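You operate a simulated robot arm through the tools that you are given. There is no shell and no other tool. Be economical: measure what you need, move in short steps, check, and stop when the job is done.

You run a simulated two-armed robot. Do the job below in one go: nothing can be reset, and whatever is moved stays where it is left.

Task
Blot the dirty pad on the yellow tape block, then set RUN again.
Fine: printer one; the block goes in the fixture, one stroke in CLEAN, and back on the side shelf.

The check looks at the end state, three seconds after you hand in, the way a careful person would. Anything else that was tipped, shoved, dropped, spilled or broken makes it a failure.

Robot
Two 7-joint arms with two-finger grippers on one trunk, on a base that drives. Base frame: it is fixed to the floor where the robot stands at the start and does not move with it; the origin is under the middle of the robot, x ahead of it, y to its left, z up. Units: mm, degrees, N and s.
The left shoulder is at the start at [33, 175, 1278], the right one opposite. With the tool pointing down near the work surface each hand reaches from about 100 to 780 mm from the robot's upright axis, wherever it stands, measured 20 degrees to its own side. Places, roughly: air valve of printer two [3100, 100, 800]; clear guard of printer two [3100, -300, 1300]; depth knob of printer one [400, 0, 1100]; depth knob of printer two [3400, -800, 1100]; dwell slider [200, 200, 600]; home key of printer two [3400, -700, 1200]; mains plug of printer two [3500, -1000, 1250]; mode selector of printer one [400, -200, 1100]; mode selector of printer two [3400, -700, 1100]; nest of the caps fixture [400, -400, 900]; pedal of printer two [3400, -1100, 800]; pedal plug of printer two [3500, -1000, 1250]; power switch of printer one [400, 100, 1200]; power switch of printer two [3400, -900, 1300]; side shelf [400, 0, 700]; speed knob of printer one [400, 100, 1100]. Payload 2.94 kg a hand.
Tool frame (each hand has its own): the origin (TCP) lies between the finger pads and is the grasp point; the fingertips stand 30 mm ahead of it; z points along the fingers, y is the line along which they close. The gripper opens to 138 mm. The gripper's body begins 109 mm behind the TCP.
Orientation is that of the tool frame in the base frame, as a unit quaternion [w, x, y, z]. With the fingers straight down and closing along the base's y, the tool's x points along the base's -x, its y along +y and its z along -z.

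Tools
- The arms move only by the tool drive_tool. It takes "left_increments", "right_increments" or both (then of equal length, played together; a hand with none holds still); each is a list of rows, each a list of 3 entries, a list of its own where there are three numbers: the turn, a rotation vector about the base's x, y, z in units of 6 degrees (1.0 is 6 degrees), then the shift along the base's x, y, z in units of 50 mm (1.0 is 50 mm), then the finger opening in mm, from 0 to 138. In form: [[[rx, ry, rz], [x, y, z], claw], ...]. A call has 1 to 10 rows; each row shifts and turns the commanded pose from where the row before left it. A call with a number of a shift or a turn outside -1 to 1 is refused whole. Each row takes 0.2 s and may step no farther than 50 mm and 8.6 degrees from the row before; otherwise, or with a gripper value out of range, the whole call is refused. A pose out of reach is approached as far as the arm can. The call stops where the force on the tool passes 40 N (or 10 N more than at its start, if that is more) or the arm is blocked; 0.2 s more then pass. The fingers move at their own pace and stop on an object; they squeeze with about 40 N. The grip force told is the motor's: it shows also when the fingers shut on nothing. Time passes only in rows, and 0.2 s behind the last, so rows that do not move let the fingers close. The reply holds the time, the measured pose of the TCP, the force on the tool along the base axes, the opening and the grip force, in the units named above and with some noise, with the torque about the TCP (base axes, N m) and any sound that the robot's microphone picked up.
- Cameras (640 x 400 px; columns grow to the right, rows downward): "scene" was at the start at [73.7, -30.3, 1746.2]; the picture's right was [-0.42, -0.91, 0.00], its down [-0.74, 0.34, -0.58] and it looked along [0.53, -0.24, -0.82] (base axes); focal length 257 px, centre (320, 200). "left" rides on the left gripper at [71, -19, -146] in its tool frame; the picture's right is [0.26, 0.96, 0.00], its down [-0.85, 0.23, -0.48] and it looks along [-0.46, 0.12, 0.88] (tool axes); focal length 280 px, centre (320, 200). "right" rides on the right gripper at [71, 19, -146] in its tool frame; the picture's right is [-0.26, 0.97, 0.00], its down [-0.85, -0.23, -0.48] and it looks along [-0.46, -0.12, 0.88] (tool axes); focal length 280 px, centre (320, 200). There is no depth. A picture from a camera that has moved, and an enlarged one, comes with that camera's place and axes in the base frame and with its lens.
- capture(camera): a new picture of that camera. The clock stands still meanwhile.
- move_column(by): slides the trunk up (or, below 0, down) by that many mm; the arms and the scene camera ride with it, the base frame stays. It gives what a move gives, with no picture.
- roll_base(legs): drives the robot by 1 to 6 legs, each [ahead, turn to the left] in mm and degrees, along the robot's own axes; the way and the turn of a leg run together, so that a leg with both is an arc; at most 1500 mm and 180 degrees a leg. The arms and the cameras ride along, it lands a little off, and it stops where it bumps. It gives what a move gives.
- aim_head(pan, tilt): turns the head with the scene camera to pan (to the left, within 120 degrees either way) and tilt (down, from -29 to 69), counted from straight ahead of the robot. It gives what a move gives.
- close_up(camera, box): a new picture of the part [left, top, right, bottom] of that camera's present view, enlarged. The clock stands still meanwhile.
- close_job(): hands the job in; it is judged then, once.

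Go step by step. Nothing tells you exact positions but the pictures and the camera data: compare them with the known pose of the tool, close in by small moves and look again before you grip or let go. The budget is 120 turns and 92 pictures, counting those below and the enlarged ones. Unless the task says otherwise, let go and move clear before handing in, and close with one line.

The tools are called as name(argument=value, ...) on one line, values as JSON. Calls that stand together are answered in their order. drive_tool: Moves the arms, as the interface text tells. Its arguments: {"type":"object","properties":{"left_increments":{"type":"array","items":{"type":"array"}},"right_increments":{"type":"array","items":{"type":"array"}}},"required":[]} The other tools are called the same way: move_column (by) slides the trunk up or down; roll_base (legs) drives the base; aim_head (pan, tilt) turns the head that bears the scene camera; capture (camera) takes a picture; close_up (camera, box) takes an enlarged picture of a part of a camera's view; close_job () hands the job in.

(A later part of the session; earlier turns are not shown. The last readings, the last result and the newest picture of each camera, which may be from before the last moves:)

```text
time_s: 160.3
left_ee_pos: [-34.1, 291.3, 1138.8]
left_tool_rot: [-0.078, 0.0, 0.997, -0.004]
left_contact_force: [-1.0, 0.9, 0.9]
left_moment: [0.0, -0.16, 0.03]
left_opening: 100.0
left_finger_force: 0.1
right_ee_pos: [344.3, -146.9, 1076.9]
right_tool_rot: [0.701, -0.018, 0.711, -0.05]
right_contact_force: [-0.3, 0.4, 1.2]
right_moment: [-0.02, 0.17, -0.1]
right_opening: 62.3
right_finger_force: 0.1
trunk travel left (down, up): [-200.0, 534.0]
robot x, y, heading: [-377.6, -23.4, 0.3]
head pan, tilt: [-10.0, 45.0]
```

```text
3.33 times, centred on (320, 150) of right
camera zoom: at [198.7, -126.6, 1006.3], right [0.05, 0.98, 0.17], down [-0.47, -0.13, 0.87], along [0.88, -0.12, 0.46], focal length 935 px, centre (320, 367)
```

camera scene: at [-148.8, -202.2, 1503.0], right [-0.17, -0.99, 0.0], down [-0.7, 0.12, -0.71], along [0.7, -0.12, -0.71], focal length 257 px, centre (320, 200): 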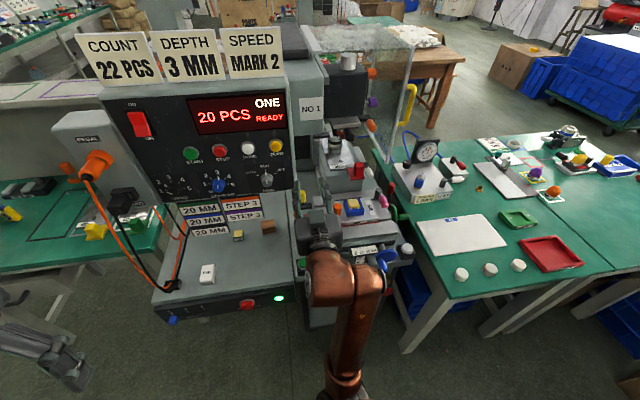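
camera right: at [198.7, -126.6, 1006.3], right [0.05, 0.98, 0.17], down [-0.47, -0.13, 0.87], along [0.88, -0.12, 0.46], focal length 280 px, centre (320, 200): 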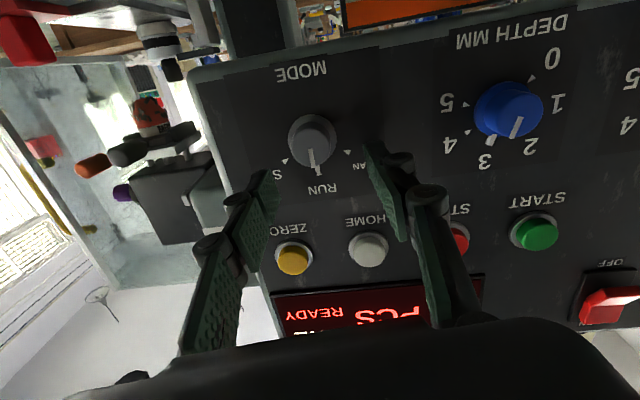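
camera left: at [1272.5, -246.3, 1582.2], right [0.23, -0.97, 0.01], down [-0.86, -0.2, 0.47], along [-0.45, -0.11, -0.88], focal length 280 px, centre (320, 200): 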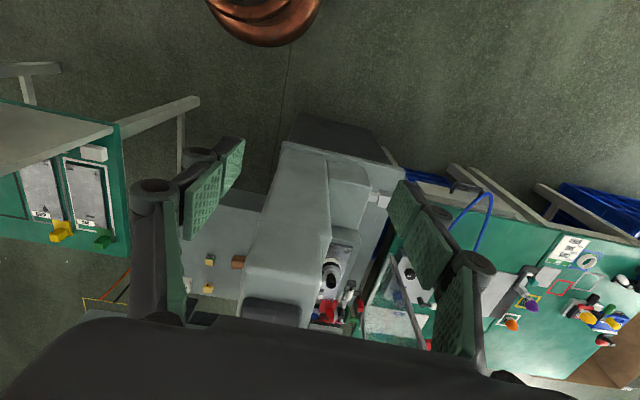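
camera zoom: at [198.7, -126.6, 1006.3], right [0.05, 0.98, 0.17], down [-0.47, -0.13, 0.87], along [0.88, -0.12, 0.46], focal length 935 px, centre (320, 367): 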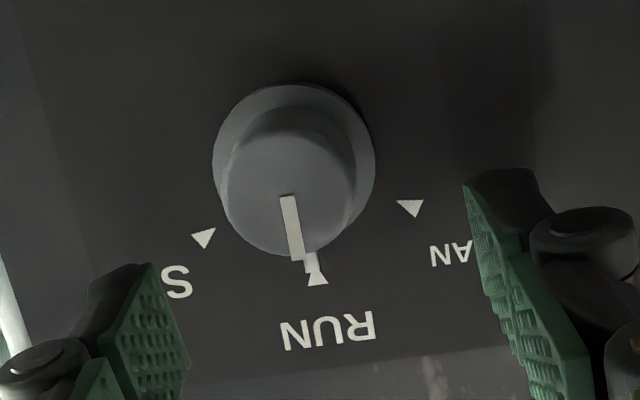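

drive_tool(right_increments=[[[0, 0, 0], [0, -0.06, -0.3], 60], [[0, 0, 0], [0.36, 0, 0], 60]])

close_up(camera="right", box=[220, 80, 420, 230])

```text
time_s: 160.9
left_ee_pos: [-26.7, 291.4, 1135.1]
left_tool_rot: [-0.08, 0.001, 0.997, -0.005]
left_contact_force: [1.1, -0.7, 0.4]
left_moment: [0.0, 0.05, 0.02]
left_opening: 100.0
left_finger_force: 0.0
right_ee_pos: [351.7, -156.0, 1071.6]
right_tool_rot: [0.706, -0.015, 0.705, -0.066]
right_contact_force: [1.5, 0.6, -0.3]
right_moment: [-0.01, -0.03, -0.01]
right_opening: 60.0
right_finger_force: 0.0
right hand out of reach, approached as far as the arm can: row 2
trunk travel left (down, up): [-200.0, 534.0]
robot x, y, heading: [-377.5, -25.4, 0.0]
head pan, tilt: [-10.0, 45.0]
```

```text
2.67 times, centred on (320, 155) of right
camera zoom: at [207.2, -134.7, 997.7], right [0.07, 0.99, 0.15], down [-0.49, -0.1, 0.87], along [0.87, -0.13, 0.47], focal length 748 px, centre (320, 320)
```

zoom: 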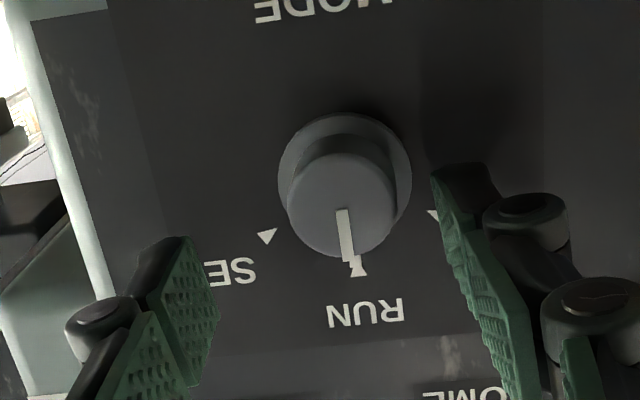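

drive_tool(right_increments=[[[0, 0, 0], [0, 0.1, -0.22], 60], [[0, 0, 0], [0, 0, 0], 60]])

```text
time_s: 161.5
left_ee_pos: [-28.2, 292.4, 1136.1]
left_tool_rot: [-0.08, 0.001, 0.997, -0.005]
left_contact_force: [-0.5, -0.3, -1.3]
left_moment: [-0.01, 0.02, 0.01]
left_opening: 99.9
left_finger_force: 0.1
right_ee_pos: [348.7, -140.1, 1046.5]
right_tool_rot: [0.698, -0.017, 0.714, -0.049]
right_contact_force: [-0.3, 0.4, 0.2]
right_moment: [-0.06, 0.01, 0.02]
right_opening: 59.9
right_finger_force: 0.1
trunk travel left (down, up): [-200.0, 534.0]
robot x, y, heading: [-377.0, -20.0, 0.6]
head pan, tilt: [-10.0, 45.0]
```

drive_tool(right_increments=[[[0, 0, 0], [0, -0.17, 0.28], 60], [[0, 0, 0], [0, 0, 0], 60]])

close_up(camera="right", box=[220, 80, 420, 230])

```text
time_s: 162.1
left_ee_pos: [-28.2, 291.8, 1136.6]
left_tool_rot: [-0.08, 0.001, 0.997, -0.005]
left_contact_force: [0.0, -0.5, -0.1]
left_moment: [0.02, -0.01, 0.01]
left_opening: 100.0
left_finger_force: 0.1
right_ee_pos: [349.4, -141.0, 1048.0]
right_tool_rot: [0.698, -0.017, 0.714, -0.051]
right_contact_force: [-0.2, 0.4, 0.1]
right_moment: [0.02, 0.0, -0.01]
right_opening: 60.1
right_finger_force: 0.1
right hand out of reach, approached as far as the arm can: row 1
trunk travel left (down, up): [-200.0, 534.0]
robot x, y, heading: [-377.3, -21.9, 0.2]
head pan, tilt: [-10.0, 45.0]
```

```text
2.67 times, centred on (320, 155) of right
camera zoom: at [202.9, -122.3, 977.8], right [0.05, 0.98, 0.17], down [-0.47, -0.13, 0.88], along [0.88, -0.12, 0.45], focal length 748 px, centre (320, 320)
```

zoom: 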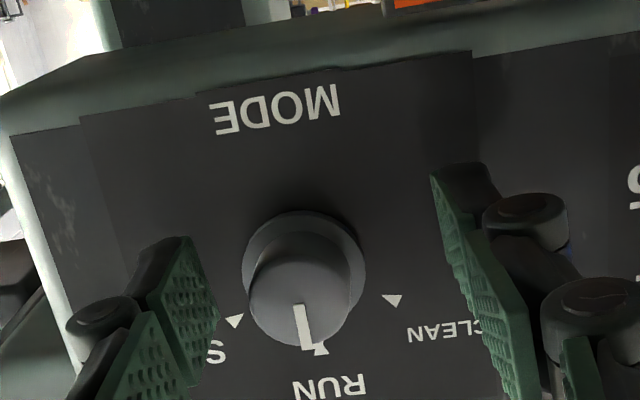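

The arm is at a joint limit here. I back off, raise the trunk for a more natural pose and approach again.

roll_base(legs=[[-80, 0]])

move_column(by=150)

drive_tool(right_increments=[[[0, 0, 0], [0, -0.1, -0.9], 60], [[0, 0, 0], [0, -0.1, -0.9], 60], [[0, 0, 0], [0, 0, -0.7], 60], [[0, 0, 0], [0, 0, 0], 60]])

```text
time_s: 163.2
left_ee_pos: [-102.0, 291.7, 1135.8]
left_tool_rot: [-0.082, 0.001, 0.997, -0.005]
left_contact_force: [0.4, 0.0, -0.8]
left_moment: [0.02, -0.01, -0.02]
left_opening: 100.1
left_finger_force: 0.0
right_ee_pos: [273.2, -143.8, 1044.2]
right_tool_rot: [0.697, -0.017, 0.716, -0.051]
right_contact_force: [-0.1, -0.7, -0.2]
right_moment: [0.0, -0.03, 0.0]
right_opening: 60.1
right_finger_force: 0.1
trunk travel left (down, up): [-200.0, 534.0]
robot x, y, heading: [-459.7, -24.0, -0.0]
head pan, tilt: [-10.0, 45.0]
```

```text
time_s: 165.0
left_ee_pos: [-118.5, 291.4, 1287.8]
left_tool_rot: [-0.075, 0.002, 0.997, -0.005]
left_contact_force: [0.4, 0.1, -1.7]
left_moment: [-0.01, 0.01, 0.03]
left_opening: 100.2
left_finger_force: 0.1
right_ee_pos: [231.7, -143.3, 1247.7]
right_tool_rot: [0.725, -0.013, 0.687, -0.053]
right_contact_force: [0.0, 0.3, 0.2]
right_moment: [0.0, -0.01, 0.01]
right_opening: 60.1
right_finger_force: 0.1
trunk travel left (down, up): [-350.0, 384.0]
robot x, y, heading: [-454.0, -22.1, 0.1]
head pan, tilt: [-10.0, 45.0]
```

```text
time_s: 166.0
left_ee_pos: [-118.7, 291.4, 1288.9]
left_tool_rot: [-0.076, 0.002, 0.997, -0.005]
left_contact_force: [-0.9, 0.3, -0.1]
left_moment: [-0.05, 0.02, 0.02]
left_opening: 99.8
left_finger_force: 0.0
right_ee_pos: [229.6, -141.6, 1185.9]
right_tool_rot: [0.725, -0.012, 0.687, -0.055]
right_contact_force: [-0.7, -0.2, -0.5]
right_moment: [-0.05, -0.04, 0.01]
right_opening: 59.8
right_finger_force: 0.1
right hand out of reach, approached as far as the arm can: row 1, 2
trunk travel left (down, up): [-350.0, 384.0]
robot x, y, heading: [-460.4, -23.3, 0.3]
head pan, tilt: [-10.0, 45.0]
```

roll_base(legs=[[-100, 0]])

drive_tool(right_increments=[[[0, 0, 0], [0.6, 0, 0], 60], [[0, 0, 0], [0.6, 0, 0], 60], [[0, 0, 0], [0.6, 0, 0], 60], [[0, 0, 0], [0, 0, -0.6], 60], [[0, 0, 0], [0, 0, -0.6], 60], [[0, 0, 0], [0, 0, -0.6], 60], [[0, 0, 0], [0, 0, 0], 60]])

```text
time_s: 167.1
left_ee_pos: [-222.3, 291.1, 1289.9]
left_tool_rot: [-0.074, 0.002, 0.997, -0.005]
left_contact_force: [-0.8, 0.2, 0.0]
left_moment: [0.06, -0.1, -0.02]
left_opening: 100.2
left_finger_force: 0.0
right_ee_pos: [126.2, -145.2, 1188.4]
right_tool_rot: [0.726, -0.01, 0.686, -0.056]
right_contact_force: [-0.8, -0.2, 0.6]
right_moment: [-0.01, 0.01, 0.01]
right_opening: 60.0
right_finger_force: 0.2
trunk travel left (down, up): [-350.0, 384.0]
robot x, y, heading: [-558.8, -22.0, -0.1]
head pan, tilt: [-10.0, 45.0]
```

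```text
time_s: 168.7
left_ee_pos: [-219.1, 290.0, 1288.0]
left_tool_rot: [-0.075, 0.003, 0.997, -0.006]
left_contact_force: [0.4, -0.1, 0.2]
left_moment: [0.0, -0.02, 0.01]
left_opening: 99.8
left_finger_force: 0.1
right_ee_pos: [158.4, -146.4, 1112.5]
right_tool_rot: [0.724, -0.007, 0.687, -0.06]
right_contact_force: [0.9, 0.2, -0.6]
right_moment: [-0.04, 0.0, -0.02]
right_opening: 59.9
right_finger_force: 0.0
right hand out of reach, approached as far as the arm can: row 2, 3, 6
trunk travel left (down, up): [-350.0, 384.0]
robot x, y, heading: [-561.4, -26.3, 0.1]
head pan, tilt: [-10.0, 45.0]
```

Pointing level is beyond the wrist's comfort; I'll pitch the fingers about 38° down instead, which leaves the arm room, and approach the knob from there.

drive_tool(right_increments=[[[0, 1, 0], [0.2, 0, 0], 60], [[0, 1, 0], [0.2, 0, 0], 60], [[0, 1, 0], [0.2, 0, 0], 60], [[0, 1, 0], [0.2, 0, 0], 60], [[0, 1, 0], [0.2, 0, 0], 60], [[0, 1, 0], [0.2, 0, 0], 60], [[0, 0, 0], [0.4, 0, 0], 60]])

```text
time_s: 170.3
left_ee_pos: [-218.7, 290.4, 1289.2]
left_tool_rot: [-0.075, 0.002, 0.997, -0.005]
left_contact_force: [-0.4, 0.1, -0.7]
left_moment: [-0.01, 0.0, 0.0]
left_opening: 100.2
left_finger_force: 0.0
right_ee_pos: [231.9, -144.9, 1084.9]
right_tool_rot: [0.476, -0.027, 0.878, -0.049]
right_contact_force: [0.8, -0.2, 0.1]
right_moment: [0.01, 0.0, 0.03]
right_opening: 60.1
right_finger_force: 0.1
right hand out of reach, approached as far as the arm can: row 1, 2
trunk travel left (down, up): [-350.0, 384.0]
robot x, y, heading: [-561.5, -22.2, -0.1]
head pan, tilt: [-10.0, 45.0]
```

roll_base(legs=[[115, 0]])

close_up(camera="right", box=[200, 60, 440, 240])

```text
time_s: 171.5
left_ee_pos: [-104.3, 290.3, 1289.0]
left_tool_rot: [-0.074, 0.002, 0.997, -0.005]
left_contact_force: [0.4, 0.5, 0.3]
left_moment: [0.01, -0.01, 0.01]
left_opening: 99.9
left_finger_force: 0.2
right_ee_pos: [346.9, -144.0, 1086.2]
right_tool_rot: [0.478, -0.028, 0.876, -0.049]
right_contact_force: [1.1, 0.1, 0.2]
right_moment: [-0.01, -0.02, 0.0]
right_opening: 60.1
right_finger_force: 0.0
trunk travel left (down, up): [-350.0, 384.0]
robot x, y, heading: [-444.8, -20.9, -0.3]
head pan, tilt: [-10.0, 45.0]
```

```text
2.22 times, centred on (320, 150) of right
camera zoom: at [186.2, -123.1, 1103.3], right [0.14, 0.98, 0.11], down [0.06, -0.12, 0.99], along [0.99, -0.13, -0.08], focal length 623 px, centre (320, 311)
```

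zoom: 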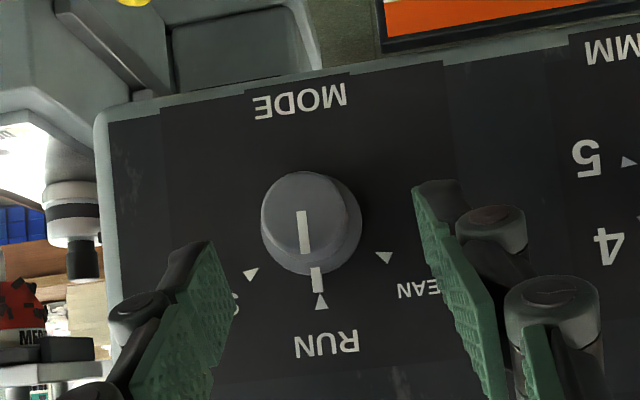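

drive_tool(right_increments=[[[0, 0, 0], [0, -0.11, -0.28], 60], [[0, 0, 0], [0.2, 0, 0], 60], [[0, 0, 0], [0.16, 0, 0], 60]])

close_up(camera="right", box=[200, 60, 440, 240])

```text
time_s: 172.3
left_ee_pos: [-105.1, 290.3, 1289.1]
left_tool_rot: [-0.073, 0.002, 0.997, -0.005]
left_contact_force: [0.1, 0.7, -0.1]
left_moment: [0.0, 0.0, -0.02]
left_opening: 100.1
left_finger_force: 0.1
right_ee_pos: [363.7, -152.2, 1069.5]
right_tool_rot: [0.475, -0.028, 0.878, -0.048]
right_contact_force: [-29.7, -1.1, -4.4]
right_moment: [0.03, 0.34, -0.27]
right_opening: 60.9
right_finger_force: 0.2
trunk travel left (down, up): [-350.0, 384.0]
robot x, y, heading: [-443.0, -24.3, -0.2]
head pan, tilt: [-10.0, 45.0]
```

```text
2.22 times, centred on (320, 150) of right
camera zoom: at [202.8, -130.1, 1088.4], right [0.14, 0.98, 0.11], down [0.07, -0.12, 0.99], along [0.99, -0.13, -0.08], focal length 623 px, centre (320, 311)
```

zoom: 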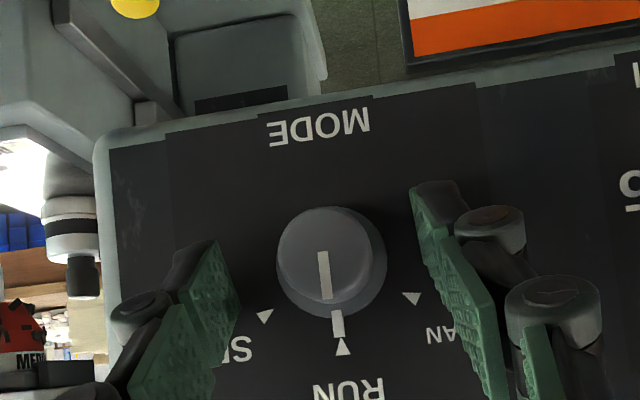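

The fingertips touch the panel and straddle the knob. I back off 3 mm and close.

drive_tool(right_increments=[[[0, 0, 0], [-0.07, 0, 0], 40], [[0, 0, 0], [0, 0, 0], 20], [[0, 0, 0], [0, 0, 0], 20], [[0, 0, 0], [0, 0, 0], 20]])

close_up(camera="right", box=[200, 60, 440, 240])

```text
time_s: 173.3
left_ee_pos: [-104.2, 291.8, 1288.9]
left_tool_rot: [-0.075, 0.001, 0.997, -0.005]
left_contact_force: [0.5, -0.6, -0.7]
left_moment: [0.0, -0.04, 0.01]
left_opening: 100.1
left_finger_force: 0.0
right_ee_pos: [362.8, -151.0, 1072.2]
right_tool_rot: [0.48, -0.028, 0.876, -0.049]
right_contact_force: [-0.4, 1.8, 4.6]
right_moment: [0.0, -0.15, 0.25]
right_opening: 25.7
right_finger_force: 38.2
trunk travel left (down, up): [-350.0, 384.0]
robot x, y, heading: [-443.4, -19.3, 0.1]
head pan, tilt: [-10.0, 45.0]
```

```text
2.22 times, centred on (320, 150) of right
camera zoom: at [201.8, -127.9, 1090.1], right [0.14, 0.98, 0.11], down [0.06, -0.12, 0.99], along [0.99, -0.13, -0.07], focal length 623 px, centre (320, 311)
```

zoom: 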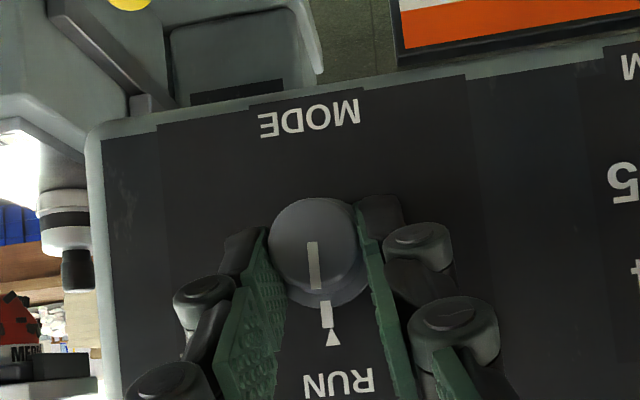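

Knob gripped (26 mm). CLEAN lies about 60° to the left of RUN; I turn halfway first, pivoting about the knob axis.

drive_tool(right_increments=[[[-1, 0, 0], [0, 0.031, 0], 20], [[-1, 0, 0], [0, 0.031, -0.005], 20], [[-1, 0, 0], [0, 0.03, -0.008], 20], [[-1, 0, 0], [0, 0.029, -0.011], 20], [[-1, 0, 0], [0, 0.028, -0.014], 20]])

close_up(camera="right", box=[200, 60, 440, 240])

```text
time_s: 174.5
left_ee_pos: [-104.7, 293.9, 1287.8]
left_tool_rot: [-0.074, 0.002, 0.997, -0.006]
left_contact_force: [-0.4, -0.8, 0.2]
left_moment: [0.0, -0.01, 0.0]
left_opening: 100.1
left_finger_force: 0.1
right_ee_pos: [363.2, -141.8, 1070.4]
right_tool_rot: [0.453, -0.151, 0.834, -0.276]
right_contact_force: [-16.3, 18.0, -9.2]
right_moment: [0.36, 1.13, -0.36]
right_opening: 25.1
right_finger_force: 44.8
trunk travel left (down, up): [-350.0, 384.0]
robot x, y, heading: [-445.5, -24.0, -0.0]
head pan, tilt: [-10.0, 45.0]
```

```text
2.22 times, centred on (320, 150) of right
camera zoom: at [202.0, -114.2, 1075.4], right [0.14, 0.91, -0.4], down [0.06, 0.4, 0.92], along [0.99, -0.15, 0.0], focal length 623 px, centre (320, 311)
```

zoom: 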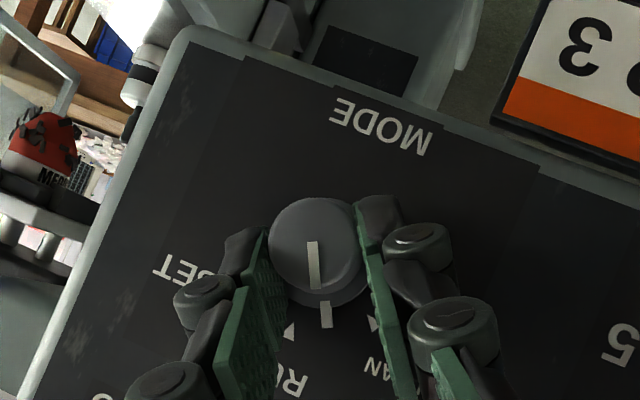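

drive_tool(right_increments=[[[-1, 0, 0], [0, 0.026, -0.017], 20], [[-1, 0, 0], [0, 0.024, -0.02], 20], [[-1, 0, 0], [0, 0.022, -0.022], 20], [[-1, 0, 0], [0, 0.019, -0.024], 20], [[-1, 0, 0], [0, 0.017, -0.026], 20], [[0, 0, 0], [0, 0, 0], 20]])

close_up(camera="right", box=[200, 60, 440, 240])

```text
time_s: 174.8
left_ee_pos: [-105.0, 291.7, 1289.3]
left_tool_rot: [-0.074, 0.001, 0.997, -0.005]
left_contact_force: [1.6, -0.7, 0.7]
left_moment: [0.02, -0.01, 0.01]
left_opening: 100.1
left_finger_force: 0.0
right_ee_pos: [363.6, -141.1, 1071.0]
right_tool_rot: [0.449, -0.16, 0.831, -0.288]
right_contact_force: [-13.7, 10.8, -5.6]
right_moment: [0.26, 0.39, -0.42]
right_opening: 25.1
right_finger_force: 45.1
trunk travel left (down, up): [-350.0, 384.0]
robot x, y, heading: [-442.7, -25.0, 0.2]
head pan, tilt: [-10.0, 45.0]
stopped in row 1 (right hand): the force on the tool passed its limit at 43 N (the readings are from after the stop); the commanded pose is now the measured one
```

```text
2.22 times, centred on (320, 150) of right
camera zoom: at [202.1, -114.0, 1075.1], right [0.14, 0.89, -0.43], down [0.07, 0.42, 0.9], along [0.99, -0.15, 0.0], focal length 623 px, centre (320, 311)
```

zoom: 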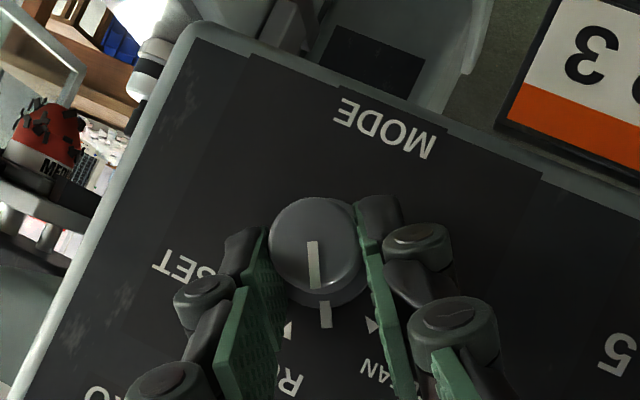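

Side load built up; I ease the hand off (2–3 mm) and continue the turn.

drive_tool(right_increments=[[[0, 0, 0], [-0.06, 0.05, -0.02], 20], [[-0.7, 0, 0], [-0.01, 0.03, -0.02], 20], [[-0.7, 0, 0], [-0.01, 0.03, -0.025], 20], [[-0.7, 0, 0], [-0.01, 0.03, -0.025], 20], [[-0.7, 0, 0], [-0.01, 0.025, -0.025], 20], [[-0.7, 0, 0], [-0.01, 0.02, -0.025], 20], [[-0.7, 0, 0], [0, 0.02, -0.02], 20]])

close_up(camera="right", box=[200, 60, 440, 240])

```text
time_s: 175.6
left_ee_pos: [-103.2, 293.0, 1288.6]
left_tool_rot: [-0.074, 0.001, 0.997, -0.005]
left_contact_force: [0.7, -1.3, -0.5]
left_moment: [0.03, -0.04, 0.04]
left_opening: 99.9
left_finger_force: 0.1
right_ee_pos: [363.9, -140.7, 1071.3]
right_tool_rot: [0.439, -0.179, 0.818, -0.325]
right_contact_force: [-1.7, 15.3, -9.3]
right_moment: [0.33, 0.44, -0.31]
right_opening: 25.2
right_finger_force: 44.9
trunk travel left (down, up): [-350.0, 384.0]
robot x, y, heading: [-444.2, -23.4, 0.4]
head pan, tilt: [-10.0, 45.0]
stopped in row 3 (right hand): the force on the tool passed its limit at 42 N (the readings are from after the stop); the commanded pose is now the measured one
```

```text
2.22 times, centred on (320, 150) of right
camera zoom: at [202.2, -112.1, 1072.6], right [0.14, 0.85, -0.51], down [0.07, 0.5, 0.86], along [0.99, -0.15, 0.01], focal length 623 px, centre (320, 311)
```

zoom: 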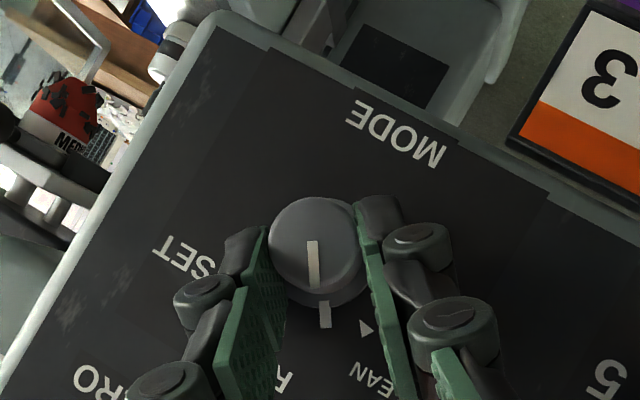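

drive_tool(right_increments=[[[0, 0, 0], [0, 0.02, -0.04], 20], [[-0.5, 0, 0], [0, 0.01, -0.02], 20], [[-0.5, 0, 0], [0, 0.01, -0.02], 20], [[-0.5, 0, 0], [0, 0.01, -0.02], 20], [[-0.5, 0, 0], [0, 0.01, -0.02], 20], [[-0.5, 0, 0], [0, 0.01, -0.02], 20], [[-0.5, 0, 0], [0, 0.01, -0.02], 20]])

```text
time_s: 176.1
left_ee_pos: [-105.1, 291.4, 1289.3]
left_tool_rot: [-0.075, 0.002, 0.997, -0.005]
left_contact_force: [-0.5, -0.4, 0.3]
left_moment: [0.03, -0.01, 0.0]
left_opening: 99.8
left_finger_force: 0.0
right_ee_pos: [362.7, -140.5, 1068.9]
right_tool_rot: [0.437, -0.183, 0.816, -0.332]
right_contact_force: [-10.6, 19.9, -6.8]
right_moment: [0.37, 0.98, -0.63]
right_opening: 25.5
right_finger_force: 44.7
trunk travel left (down, up): [-350.0, 384.0]
robot x, y, heading: [-443.1, -23.3, 0.4]
head pan, tilt: [-10.0, 45.0]
stopped in row 2 (right hand): the force on the tool passed its limit at 45 N (the readings are from after the stop); the commanded pose is now the measured one
```

Already about 40° turned, past the midpoint; I release to see whether the selector snaps into CLEAN.

drive_tool(right_increments=[[[0, 0, 0], [-0.02, 0.04, -0.02], 20], [[0, 0, 0], [0, 0, 0], 60], [[0, 0, 0], [0, 0, 0], 60], [[0, 0, 0], [0, 0, 0], 60]])

close_up(camera="right", box=[200, 60, 440, 240])

```text
time_s: 177.1
left_ee_pos: [-104.7, 290.4, 1290.5]
left_tool_rot: [-0.074, 0.002, 0.997, -0.006]
left_contact_force: [-0.7, -0.3, -0.3]
left_moment: [-0.01, 0.02, 0.02]
left_opening: 100.1
left_finger_force: 0.1
right_ee_pos: [364.1, -148.7, 1069.2]
right_tool_rot: [0.437, -0.177, 0.814, -0.339]
right_contact_force: [-4.5, -2.7, -1.8]
right_moment: [0.03, 0.03, -0.17]
right_opening: 60.3
right_finger_force: 0.2
trunk travel left (down, up): [-350.0, 384.0]
robot x, y, heading: [-445.1, -25.9, 0.2]
head pan, tilt: [-10.0, 45.0]
```

```text
2.22 times, centred on (320, 150) of right
camera zoom: at [203.1, -118.6, 1071.1], right [0.15, 0.84, -0.53], down [0.07, 0.52, 0.85], along [0.99, -0.17, 0.02], focal length 623 px, centre (320, 311)
```

zoom: 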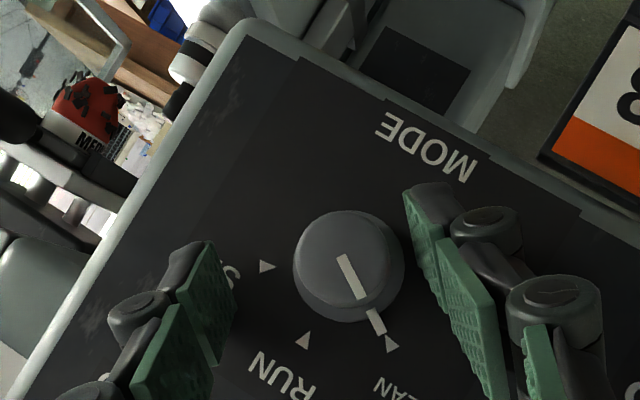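

The selector is in CLEAN. I back off, square the hand up, and read the display.

drive_tool(right_increments=[[[0, 0, 0], [-0.6, 0, 0], 60], [[1, 0, 0], [-0.6, 0, 0], 40], [[1, 0, 0], [-0.3, 0, 0], 20], [[1, 0, 0], [0, 0, 0], 10], [[1, 0, 0], [0, 0, 0], 5], [[1, 0, 0], [0, 0, 0], 0], [[1, 0, 0], [0, 0, 0], 0], [[0.5, 0, 0], [0, 0, 0], 0]])

close_up(camera="scene", box=[130, 60, 440, 260])

```text
time_s: 178.9
left_ee_pos: [-104.6, 290.3, 1288.3]
left_tool_rot: [-0.073, 0.002, 0.997, -0.005]
left_contact_force: [-0.1, -0.4, -0.4]
left_moment: [-0.01, -0.03, -0.01]
left_opening: 100.3
left_finger_force: 0.0
right_ee_pos: [292.0, -158.1, 1070.2]
right_tool_rot: [0.477, -0.021, 0.877, -0.057]
right_contact_force: [0.3, 0.3, 0.5]
right_moment: [0.02, -0.02, 0.01]
right_opening: 0.2
right_finger_force: 28.4
trunk travel left (down, up): [-350.0, 384.0]
robot x, y, heading: [-446.1, -24.3, 0.6]
head pan, tilt: [-10.0, 45.0]
```

```text
2.00 times, centred on (285, 160) of scene
camera zoom: at [-315.8, -35.3, 1658.9], right [-0.17, -0.99, 0.0], down [-0.7, 0.12, -0.71], along [0.7, -0.12, -0.71], focal length 514 px, centre (390, 280)
```

zoom: 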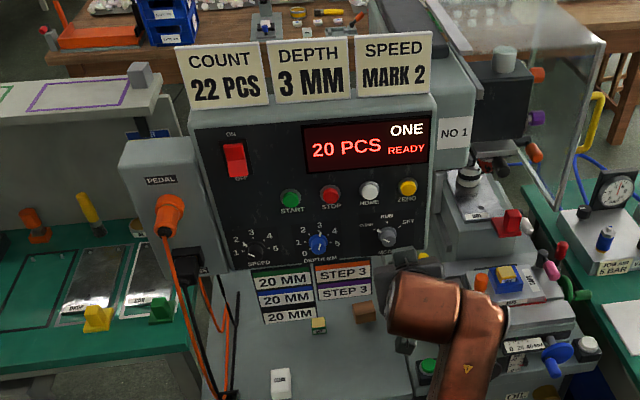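

Mode reads CLEAN and the display says READY. START is at about (382, 8, 1168); I move the closed right fingertips in front of it.

drive_tool(right_increments=[[[0, 0, 0], [0, 0.3, 0.8], 0], [[0, 0, 0], [0, 0.5, 0.8], 0], [[0, 0, 0], [0, 0.7, 0.5], 0], [[0, 0, 0], [0, 0.9, 0.1], 0], [[0, 0, 0], [0, 0.9, 0], 0]])

capture(camera="right")

```text
time_s: 180.1
left_ee_pos: [-104.7, 291.3, 1287.3]
left_tool_rot: [-0.073, 0.002, 0.997, -0.005]
left_contact_force: [-0.1, -0.5, -0.1]
left_moment: [0.01, -0.02, -0.02]
left_opening: 100.1
left_finger_force: 0.0
right_ee_pos: [290.0, -0.6, 1184.6]
right_tool_rot: [0.472, -0.028, 0.88, -0.043]
right_contact_force: [-0.4, -0.5, -0.3]
right_moment: [0.02, -0.01, 0.03]
right_opening: 0.1
right_finger_force: 28.1
right hand out of reach, approached as far as the arm can: row 5
trunk travel left (down, up): [-350.0, 384.0]
robot x, y, heading: [-444.2, -24.9, 0.3]
head pan, tilt: [-10.0, 45.0]
```

```text
20 pictures are left
camera right: at [129.4, 19.6, 1203.5], right [0.13, 0.98, 0.12], down [0.08, -0.13, 0.99], along [0.99, -0.12, -0.09], focal length 280 px, centre (320, 200)
```

right: 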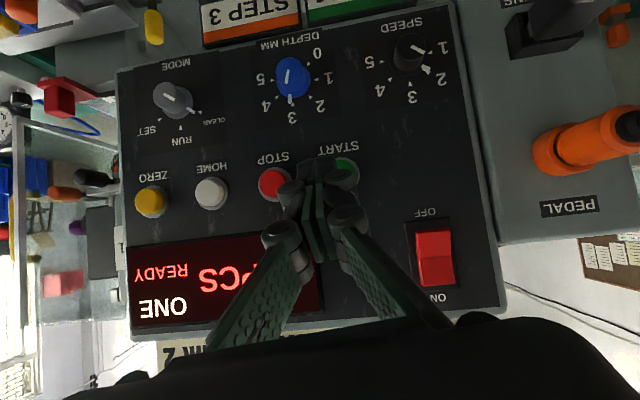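

roll_base(legs=[[0, 1.1], [35, 0]])

close_up(camera="right", box=[220, 100, 420, 250])

```text
time_s: 181.2
left_ee_pos: [-89.2, 299.5, 1292.8]
left_tool_rot: [-0.068, -0.008, 0.998, -0.005]
left_contact_force: [-1.4, 0.0, 0.8]
left_moment: [0.04, -0.2, -0.01]
left_opening: 99.7
left_finger_force: 0.1
right_ee_pos: [309.6, 15.7, 1192.5]
right_tool_rot: [0.478, -0.037, 0.877, -0.036]
right_contact_force: [-1.4, 0.2, 0.6]
right_moment: [0.0, 0.02, -0.01]
right_opening: 0.0
right_finger_force: 28.4
trunk travel left (down, up): [-350.0, 384.0]
robot x, y, heading: [-409.9, -19.6, 1.6]
head pan, tilt: [-10.0, 45.0]
```

```text
2.67 times, centred on (320, 175) of right
camera zoom: at [149.8, 31.9, 1209.9], right [0.11, 0.99, 0.12], down [0.07, -0.13, 0.99], along [0.99, -0.1, -0.08], focal length 748 px, centre (320, 267)
```

zoom: 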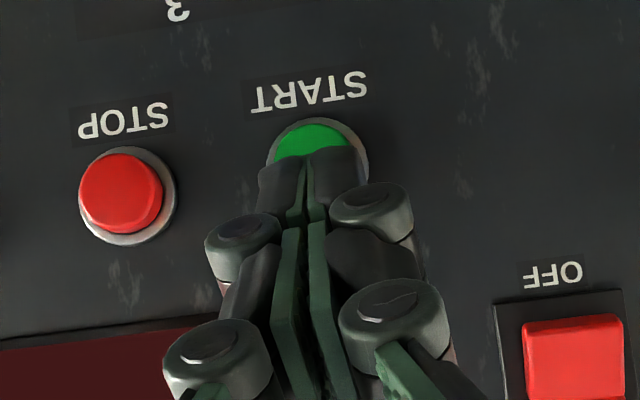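

drive_tool(right_increments=[[[0, 0, 0], [0.1, -0.1, -0.33], 0], [[0, 0, 0], [0.5, 0, 0], 0], [[0, 0, 0], [0.2, 0, 0], 0]])

close_up(camera="right", box=[220, 100, 420, 250])

```text
time_s: 182.1
left_ee_pos: [-83.7, 298.0, 1291.6]
left_tool_rot: [-0.07, -0.008, 0.998, -0.006]
left_contact_force: [-0.1, 0.5, -0.4]
left_moment: [0.0, -0.03, -0.03]
left_opening: 100.1
left_finger_force: 0.0
right_ee_pos: [356.7, 11.3, 1171.9]
right_tool_rot: [0.476, -0.037, 0.878, -0.036]
right_contact_force: [-3.2, 0.8, 0.4]
right_moment: [0.0, -0.01, -0.02]
right_opening: 6.0
right_finger_force: 28.2
trunk travel left (down, up): [-350.0, 384.0]
robot x, y, heading: [-407.2, -23.0, 1.6]
head pan, tilt: [-10.0, 45.0]
heard: click
```

```text
2.67 times, centred on (320, 175) of right
camera zoom: at [195.4, 28.0, 1190.0], right [0.11, 0.99, 0.12], down [0.07, -0.13, 0.99], along [0.99, -0.1, -0.08], focal length 748 px, centre (320, 267)
```

zoom: 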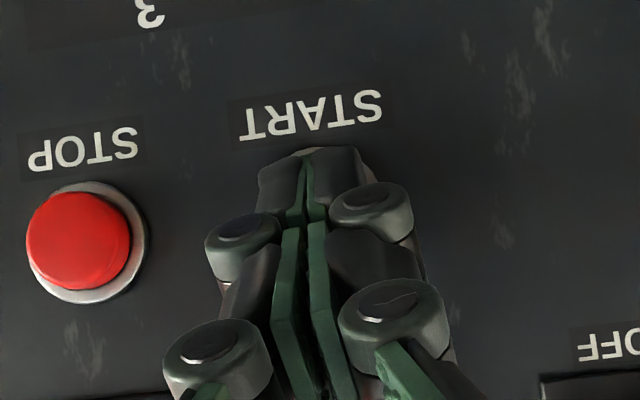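

A click: START is pressed. I back off straight and watch the machine.

drive_tool(right_increments=[[[0, 0, 0], [-0.8, 0, 0], 0], [[0, 0, 0], [-0.5, 0, 0], 0]])

capture(camera="scene")

```text
time_s: 182.7
left_ee_pos: [-83.7, 299.0, 1290.9]
left_tool_rot: [-0.07, -0.008, 0.998, -0.006]
left_contact_force: [0.5, -0.2, 0.1]
left_moment: [-0.02, -0.01, 0.0]
left_opening: 99.9
left_finger_force: 0.0
right_ee_pos: [290.2, 11.4, 1170.3]
right_tool_rot: [0.475, -0.039, 0.879, -0.036]
right_contact_force: [-0.3, 0.4, 0.1]
right_moment: [0.01, 0.02, -0.05]
right_opening: 0.1
right_finger_force: 28.3
trunk travel left (down, up): [-350.0, 384.0]
robot x, y, heading: [-411.3, -20.3, 1.3]
head pan, tilt: [-10.0, 45.0]
```

```text
17 pictures are left
camera scene: at [-281.0, -31.9, 1658.9], right [-0.15, -0.99, 0.0], down [-0.7, 0.1, -0.71], along [0.7, -0.1, -0.71], focal length 257 px, centre (320, 200)
```

scene: 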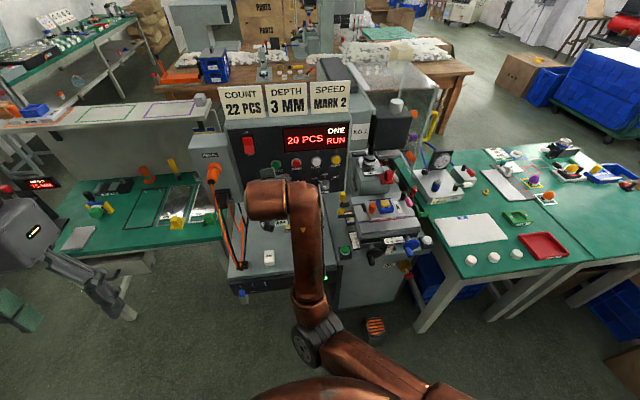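

The display shows RUN: the stroke is under way. I let time pass while moving the hand back toward the selector, then check.

drive_tool(right_increments=[[[0, 0, 0], [0, -0.8, -0.3], 0], [[0, 0, 0], [0, -0.8, -0.4], 20], [[0, 0, 0], [0, -0.8, -0.5], 40], [[0, 0, 0], [0, -0.6, -0.5], 60], [[0, 0, 0], [0, -0.2, -0.3], 60], [[0, 0, 0], [0, 0, 0], 60], [[0, 0, 0], [0, 0, 0], 60], [[0, 0, 0], [0, 0, 0], 60], [[0, 0, 0], [0, 0, 0], 60], [[0, 0, 0], [0, 0, 0], 60]])

close_up(camera="scene", box=[220, 80, 440, 260])

```text
time_s: 184.8
left_ee_pos: [-83.6, 298.7, 1292.1]
left_tool_rot: [-0.071, -0.007, 0.997, -0.006]
left_contact_force: [1.2, 0.3, -1.0]
left_moment: [0.02, 0.0, 0.02]
left_opening: 100.2
left_finger_force: 0.1
right_ee_pos: [296.2, -166.3, 1087.5]
right_tool_rot: [0.487, -0.033, 0.871, -0.054]
right_contact_force: [-0.6, 0.9, 0.4]
right_moment: [-0.01, -0.03, -0.04]
right_opening: 59.9
right_finger_force: 0.1
trunk travel left (down, up): [-350.0, 384.0]
robot x, y, heading: [-406.6, -23.2, 1.3]
head pan, tilt: [-10.0, 45.0]
```

```text
2.22 times, centred on (330, 170) of scene
camera zoom: at [-281.1, -32.0, 1658.9], right [-0.15, -0.99, 0.0], down [-0.7, 0.1, -0.71], along [0.7, -0.1, -0.71], focal length 571 px, centre (298, 267)
```

zoom: 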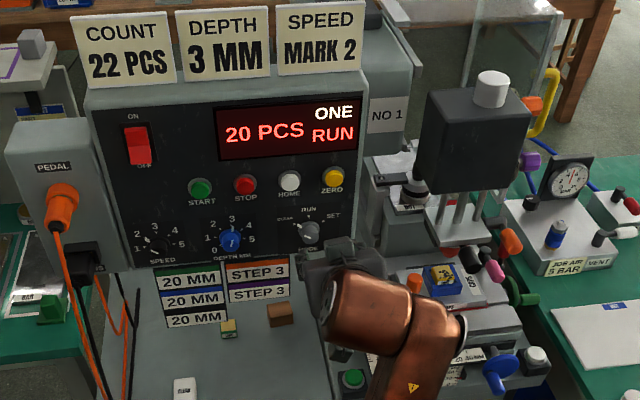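

The pad has blotted: dark marks show on the yellow tape. I wait for the head to return.

drive_tool(right_increments=[[[0, 0, 0], [0, 0, 0], 60], [[0, 0, 0], [0, 0, 0], 60], [[0, 0, 0], [0, 0, 0], 60], [[0, 0, 0], [0, 0, 0], 60], [[0, 0, 0], [0, 0, 0], 60], [[0, 0, 0], [0, 0, 0], 60], [[0, 0, 0], [0, 0, 0], 60], [[0, 0, 0], [0, 0, 0], 60], [[0, 0, 0], [0, 0, 0], 60], [[0, 0, 0], [0, 0, 0], 60]])

close_up(camera="scene", box=[220, 80, 440, 260])

```text
time_s: 187.1
left_ee_pos: [-82.8, 298.3, 1291.1]
left_tool_rot: [-0.07, -0.008, 0.997, -0.006]
left_contact_force: [-0.2, -0.4, -0.6]
left_moment: [0.01, -0.01, 0.0]
left_opening: 100.0
left_finger_force: 0.1
right_ee_pos: [297.2, -170.0, 1080.8]
right_tool_rot: [0.483, -0.033, 0.873, -0.058]
right_contact_force: [0.5, 0.0, 0.5]
right_moment: [-0.01, 0.01, 0.01]
right_opening: 60.1
right_finger_force: 0.0
trunk travel left (down, up): [-350.0, 384.0]
robot x, y, heading: [-404.4, -22.2, 1.7]
head pan, tilt: [-10.0, 45.0]
```

```text
2.22 times, centred on (330, 170) of scene
camera zoom: at [-281.1, -32.0, 1658.9], right [-0.15, -0.99, 0.0], down [-0.7, 0.1, -0.71], along [0.7, -0.1, -0.71], focal length 571 px, centre (298, 267)
```

zoom: 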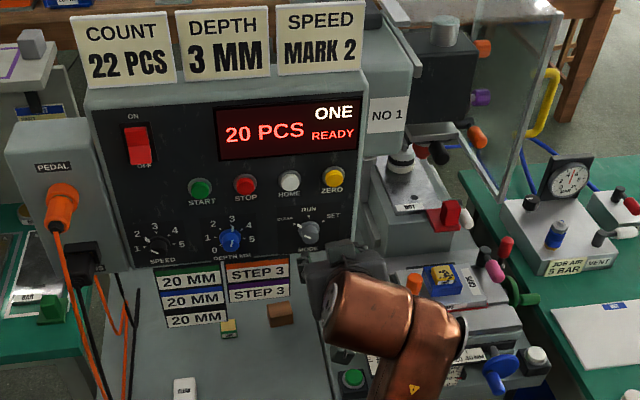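

READY again, with one stroke done. Now I pre-roll the hand and approach the selector to turn it back to RUN.

drive_tool(right_increments=[[[-1, 0, 0], [0, 0.06, 0], 60], [[-1, 0, 0], [0, 0.06, 0], 60], [[-1, 0, 0], [0, 0.06, 0], 60], [[-1, 0, 0], [0, 0.06, -0.05], 60], [[-1, 0, 0], [0, 0.06, -0.05], 60], [[-1, 0, 0], [0, 0.06, -0.05], 60], [[-0.5, 0, 0], [0, 0.06, -0.05], 60], [[0, 0, 0], [0.5, 0, 0], 60], [[0, 0, 0], [0, 0, 0], 60]])

close_up(camera="right", box=[200, 60, 440, 240])

```text
time_s: 189.2
left_ee_pos: [-83.3, 298.2, 1291.0]
left_tool_rot: [-0.071, -0.008, 0.997, -0.006]
left_contact_force: [-0.8, -0.5, -0.6]
left_moment: [-0.03, 0.01, 0.01]
left_opening: 99.9
left_finger_force: 0.0
right_ee_pos: [324.9, -170.0, 1064.7]
right_tool_rot: [0.428, -0.187, 0.803, -0.37]
right_contact_force: [-0.8, -0.7, 0.1]
right_moment: [-0.05, 0.01, 0.0]
right_opening: 59.8
right_finger_force: 0.0
trunk travel left (down, up): [-350.0, 384.0]
robot x, y, heading: [-408.9, -24.0, 1.7]
head pan, tilt: [-10.0, 45.0]
stopped in row 9 (right hand): the arm was blocked; the commanded pose is now the measured one
```

```text
2.22 times, centred on (320, 150) of right
camera zoom: at [165.7, -137.0, 1065.1], right [0.16, 0.8, -0.58], down [0.08, 0.58, 0.81], along [0.98, -0.18, 0.03], focal length 623 px, centre (320, 311)
```

zoom: 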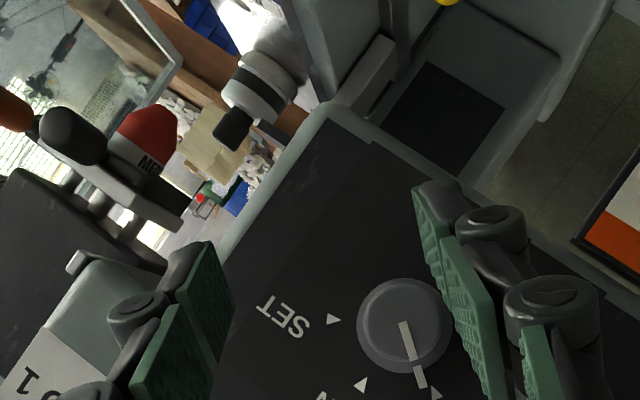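

roll_base(legs=[[-38, 0]])

drive_tool(right_increments=[[[0, 0, 0], [0.3, 0.2, 0], 60], [[0, 0, 0], [0.5, 0.2, 0], 60], [[0, 0, 0], [0.2, 0, 0.1], 60]])

close_up(camera="right", box=[200, 60, 440, 240])

```text
time_s: 190.1
left_ee_pos: [-122.0, 297.0, 1289.9]
left_tool_rot: [-0.071, -0.007, 0.997, -0.006]
left_contact_force: [-0.3, -0.1, 0.2]
left_moment: [-0.01, -0.03, 0.01]
left_opening: 100.1
left_finger_force: 0.0
right_ee_pos: [285.4, -171.1, 1066.1]
right_tool_rot: [0.428, -0.187, 0.804, -0.369]
right_contact_force: [-0.1, 0.3, 0.4]
right_moment: [-0.01, -0.05, 0.03]
right_opening: 59.9
right_finger_force: 0.2
trunk travel left (down, up): [-350.0, 384.0]
robot x, y, heading: [-448.6, -20.3, 1.6]
head pan, tilt: [-10.0, 45.0]
```

```text
time_s: 190.9
left_ee_pos: [-122.6, 297.1, 1291.5]
left_tool_rot: [-0.07, -0.006, 0.997, -0.005]
left_contact_force: [-0.1, 0.4, 0.1]
left_moment: [0.02, -0.02, 0.0]
left_opening: 99.9
left_finger_force: 0.1
right_ee_pos: [339.1, -167.9, 1075.7]
right_tool_rot: [0.426, -0.181, 0.799, -0.384]
right_contact_force: [-3.6, -0.8, -0.8]
right_moment: [-0.04, 0.13, 0.03]
right_opening: 60.7
right_finger_force: 0.4
trunk travel left (down, up): [-350.0, 384.0]
robot x, y, heading: [-444.2, -24.3, 1.6]
head pan, tilt: [-10.0, 45.0]
```

```text
2.22 times, centred on (320, 150) of right
camera zoom: at [179.9, -133.1, 1072.8], right [0.19, 0.78, -0.6], down [0.09, 0.59, 0.8], along [0.98, -0.2, 0.04], focal length 623 px, centre (320, 311)
```

zoom: 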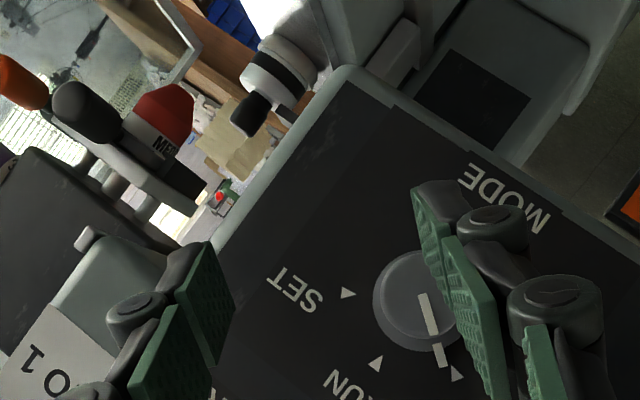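

The left finger is too near the knob face, so I back off. I'll approach unrolled as in the first grip and turn the other way from there.

drive_tool(right_increments=[[[0, 0, 0], [-0.7, 0, 0], 60], [[1, 0, 0], [-0.1, 0, 0], 60], [[1, 0, 0], [0, 0, 0], 60], [[1, 0, 0], [0, 0, 0], 60], [[1, 0, 0], [0, 0.1, 0], 60], [[1, 0, 0], [0, 0.1, 0], 60], [[1, 0, 0], [0, 0.1, 0], 60], [[1, 0, 0], [0, 0.1, 0], 60], [[0, 0, 0], [0.3, 0, 0], 60], [[0, 0, 0], [0, 0, 0], 60]])

```text
time_s: 193.1
left_ee_pos: [-122.2, 297.0, 1291.8]
left_tool_rot: [-0.071, -0.007, 0.997, -0.006]
left_contact_force: [0.1, 0.5, 0.4]
left_moment: [0.01, -0.02, -0.02]
left_opening: 100.1
left_finger_force: 0.1
right_ee_pos: [311.8, -138.7, 1073.5]
right_tool_rot: [0.468, -0.017, 0.881, -0.062]
right_contact_force: [-0.5, -0.1, -0.1]
right_moment: [-0.01, 0.03, 0.0]
right_opening: 60.3
right_finger_force: 0.1
trunk travel left (down, up): [-350.0, 384.0]
robot x, y, heading: [-445.8, -20.9, 1.6]
head pan, tilt: [-10.0, 45.0]
```

drive_tool(right_increments=[[[0, 0, 0.5], [0.2, -0.1, 0], 60], [[0, 0, 0.4], [0.3, -0.1, 0], 60], [[0, 0, 0], [0.3, 0, 0], 60], [[0, 0, 0], [0, 0, 0], 60]])

close_up(camera="right", box=[200, 60, 440, 240])

```text
time_s: 194.1
left_ee_pos: [-121.6, 298.1, 1291.0]
left_tool_rot: [-0.07, -0.008, 0.997, -0.006]
left_contact_force: [-1.4, -0.6, -0.6]
left_moment: [0.01, -0.04, 0.01]
left_opening: 100.0
left_finger_force: 0.0
right_ee_pos: [351.2, -141.6, 1070.7]
right_tool_rot: [0.469, -0.061, 0.88, -0.034]
right_contact_force: [0.8, -1.0, 0.3]
right_moment: [0.0, -0.01, -0.01]
right_opening: 60.0
right_finger_force: 0.0
trunk travel left (down, up): [-350.0, 384.0]
robot x, y, heading: [-446.0, -23.4, 1.5]
head pan, tilt: [-10.0, 45.0]
```

```text
2.22 times, centred on (320, 150) of right
camera zoom: at [189.7, -131.2, 1091.6], right [0.07, 0.99, 0.1], down [0.09, -0.11, 0.99], along [0.99, -0.06, -0.1], focal length 623 px, centre (320, 311)
```

zoom: 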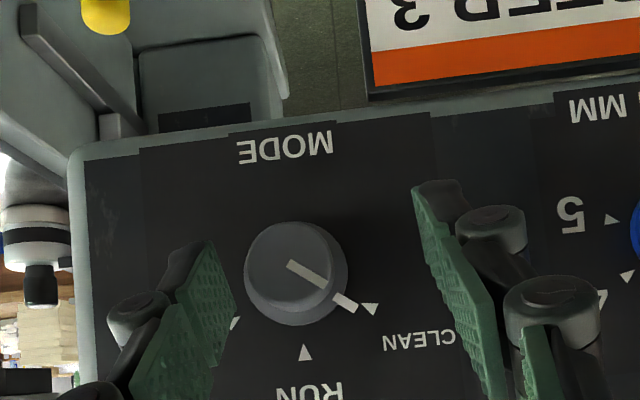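

drive_tool(right_increments=[[[0, 0, 0], [0, -0.17, 0], 60], [[0, 0, 0], [0.2, 0, 0], 60], [[0, 0, 0], [0, 0, 0], 40], [[0, 0, 0], [0, 0, 0], 20], [[0, 0, 0], [0, 0, 0], 20], [[0, 0, 0], [0, 0, 0], 20]])

close_up(camera="right", box=[200, 60, 440, 240])

```text
time_s: 195.5
left_ee_pos: [-122.5, 296.8, 1291.5]
left_tool_rot: [-0.07, -0.008, 0.997, -0.005]
left_contact_force: [0.9, -0.5, -0.6]
left_moment: [-0.03, -0.02, -0.02]
left_opening: 100.1
left_finger_force: 0.1
right_ee_pos: [362.7, -150.3, 1071.2]
right_tool_rot: [0.468, -0.06, 0.881, -0.035]
right_contact_force: [-3.1, -3.5, 1.7]
right_moment: [0.01, 0.01, -0.69]
right_opening: 26.2
right_finger_force: 41.5
trunk travel left (down, up): [-350.0, 384.0]
robot x, y, heading: [-451.1, -21.2, 1.4]
head pan, tilt: [-10.0, 45.0]
```

```text
2.22 times, centred on (320, 150) of right
camera zoom: at [199.9, -140.5, 1091.7], right [0.07, 0.99, 0.1], down [0.09, -0.11, 0.99], along [0.99, -0.06, -0.1], focal length 623 px, centre (320, 311)
```

zoom: 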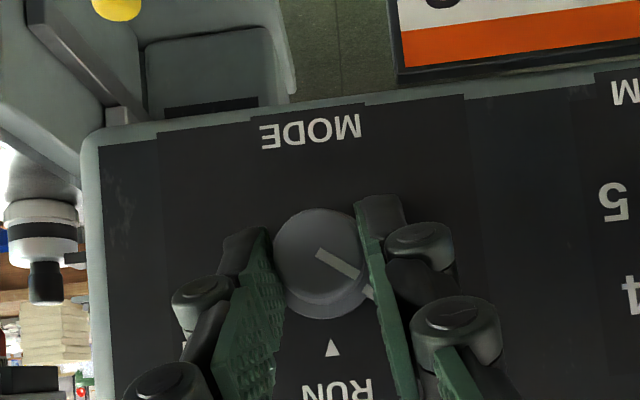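

Good grip. I turn it back toward RUN.

drive_tool(right_increments=[[[1, 0, 0], [0, -0.036, 0], 20], [[1, 0, 0], [0, -0.036, -0.005], 20], [[1, 0, 0], [0, -0.035, -0.01], 20], [[1, 0, 0], [0, -0.034, -0.013], 20], [[1, 0, 0], [0, -0.032, -0.016], 20], [[1, 0, 0], [0, -0.03, -0.02], 20], [[1, 0, 0], [0, -0.028, -0.022], 20]])

```text
time_s: 196.4
left_ee_pos: [-125.1, 297.0, 1292.6]
left_tool_rot: [-0.071, -0.008, 0.997, -0.006]
left_contact_force: [0.2, -0.1, 0.2]
left_moment: [-0.01, -0.01, -0.01]
left_opening: 99.9
left_finger_force: 0.1
right_ee_pos: [362.6, -153.0, 1070.3]
right_tool_rot: [0.459, 0.018, 0.881, 0.113]
right_contact_force: [-17.3, -0.4, 4.8]
right_moment: [0.1, 0.78, -0.79]
right_opening: 26.1
right_finger_force: 44.7
right hand out of reach, approached as far as the arm can: row 3, 4
trunk travel left (down, up): [-350.0, 384.0]
robot x, y, heading: [-447.1, -21.9, 1.5]
head pan, tilt: [-10.0, 45.0]
stopped in row 4 (right hand): the force on the tool passed its limit at 63 N (the readings are from after the stop); the commanded pose is now the measured one
```

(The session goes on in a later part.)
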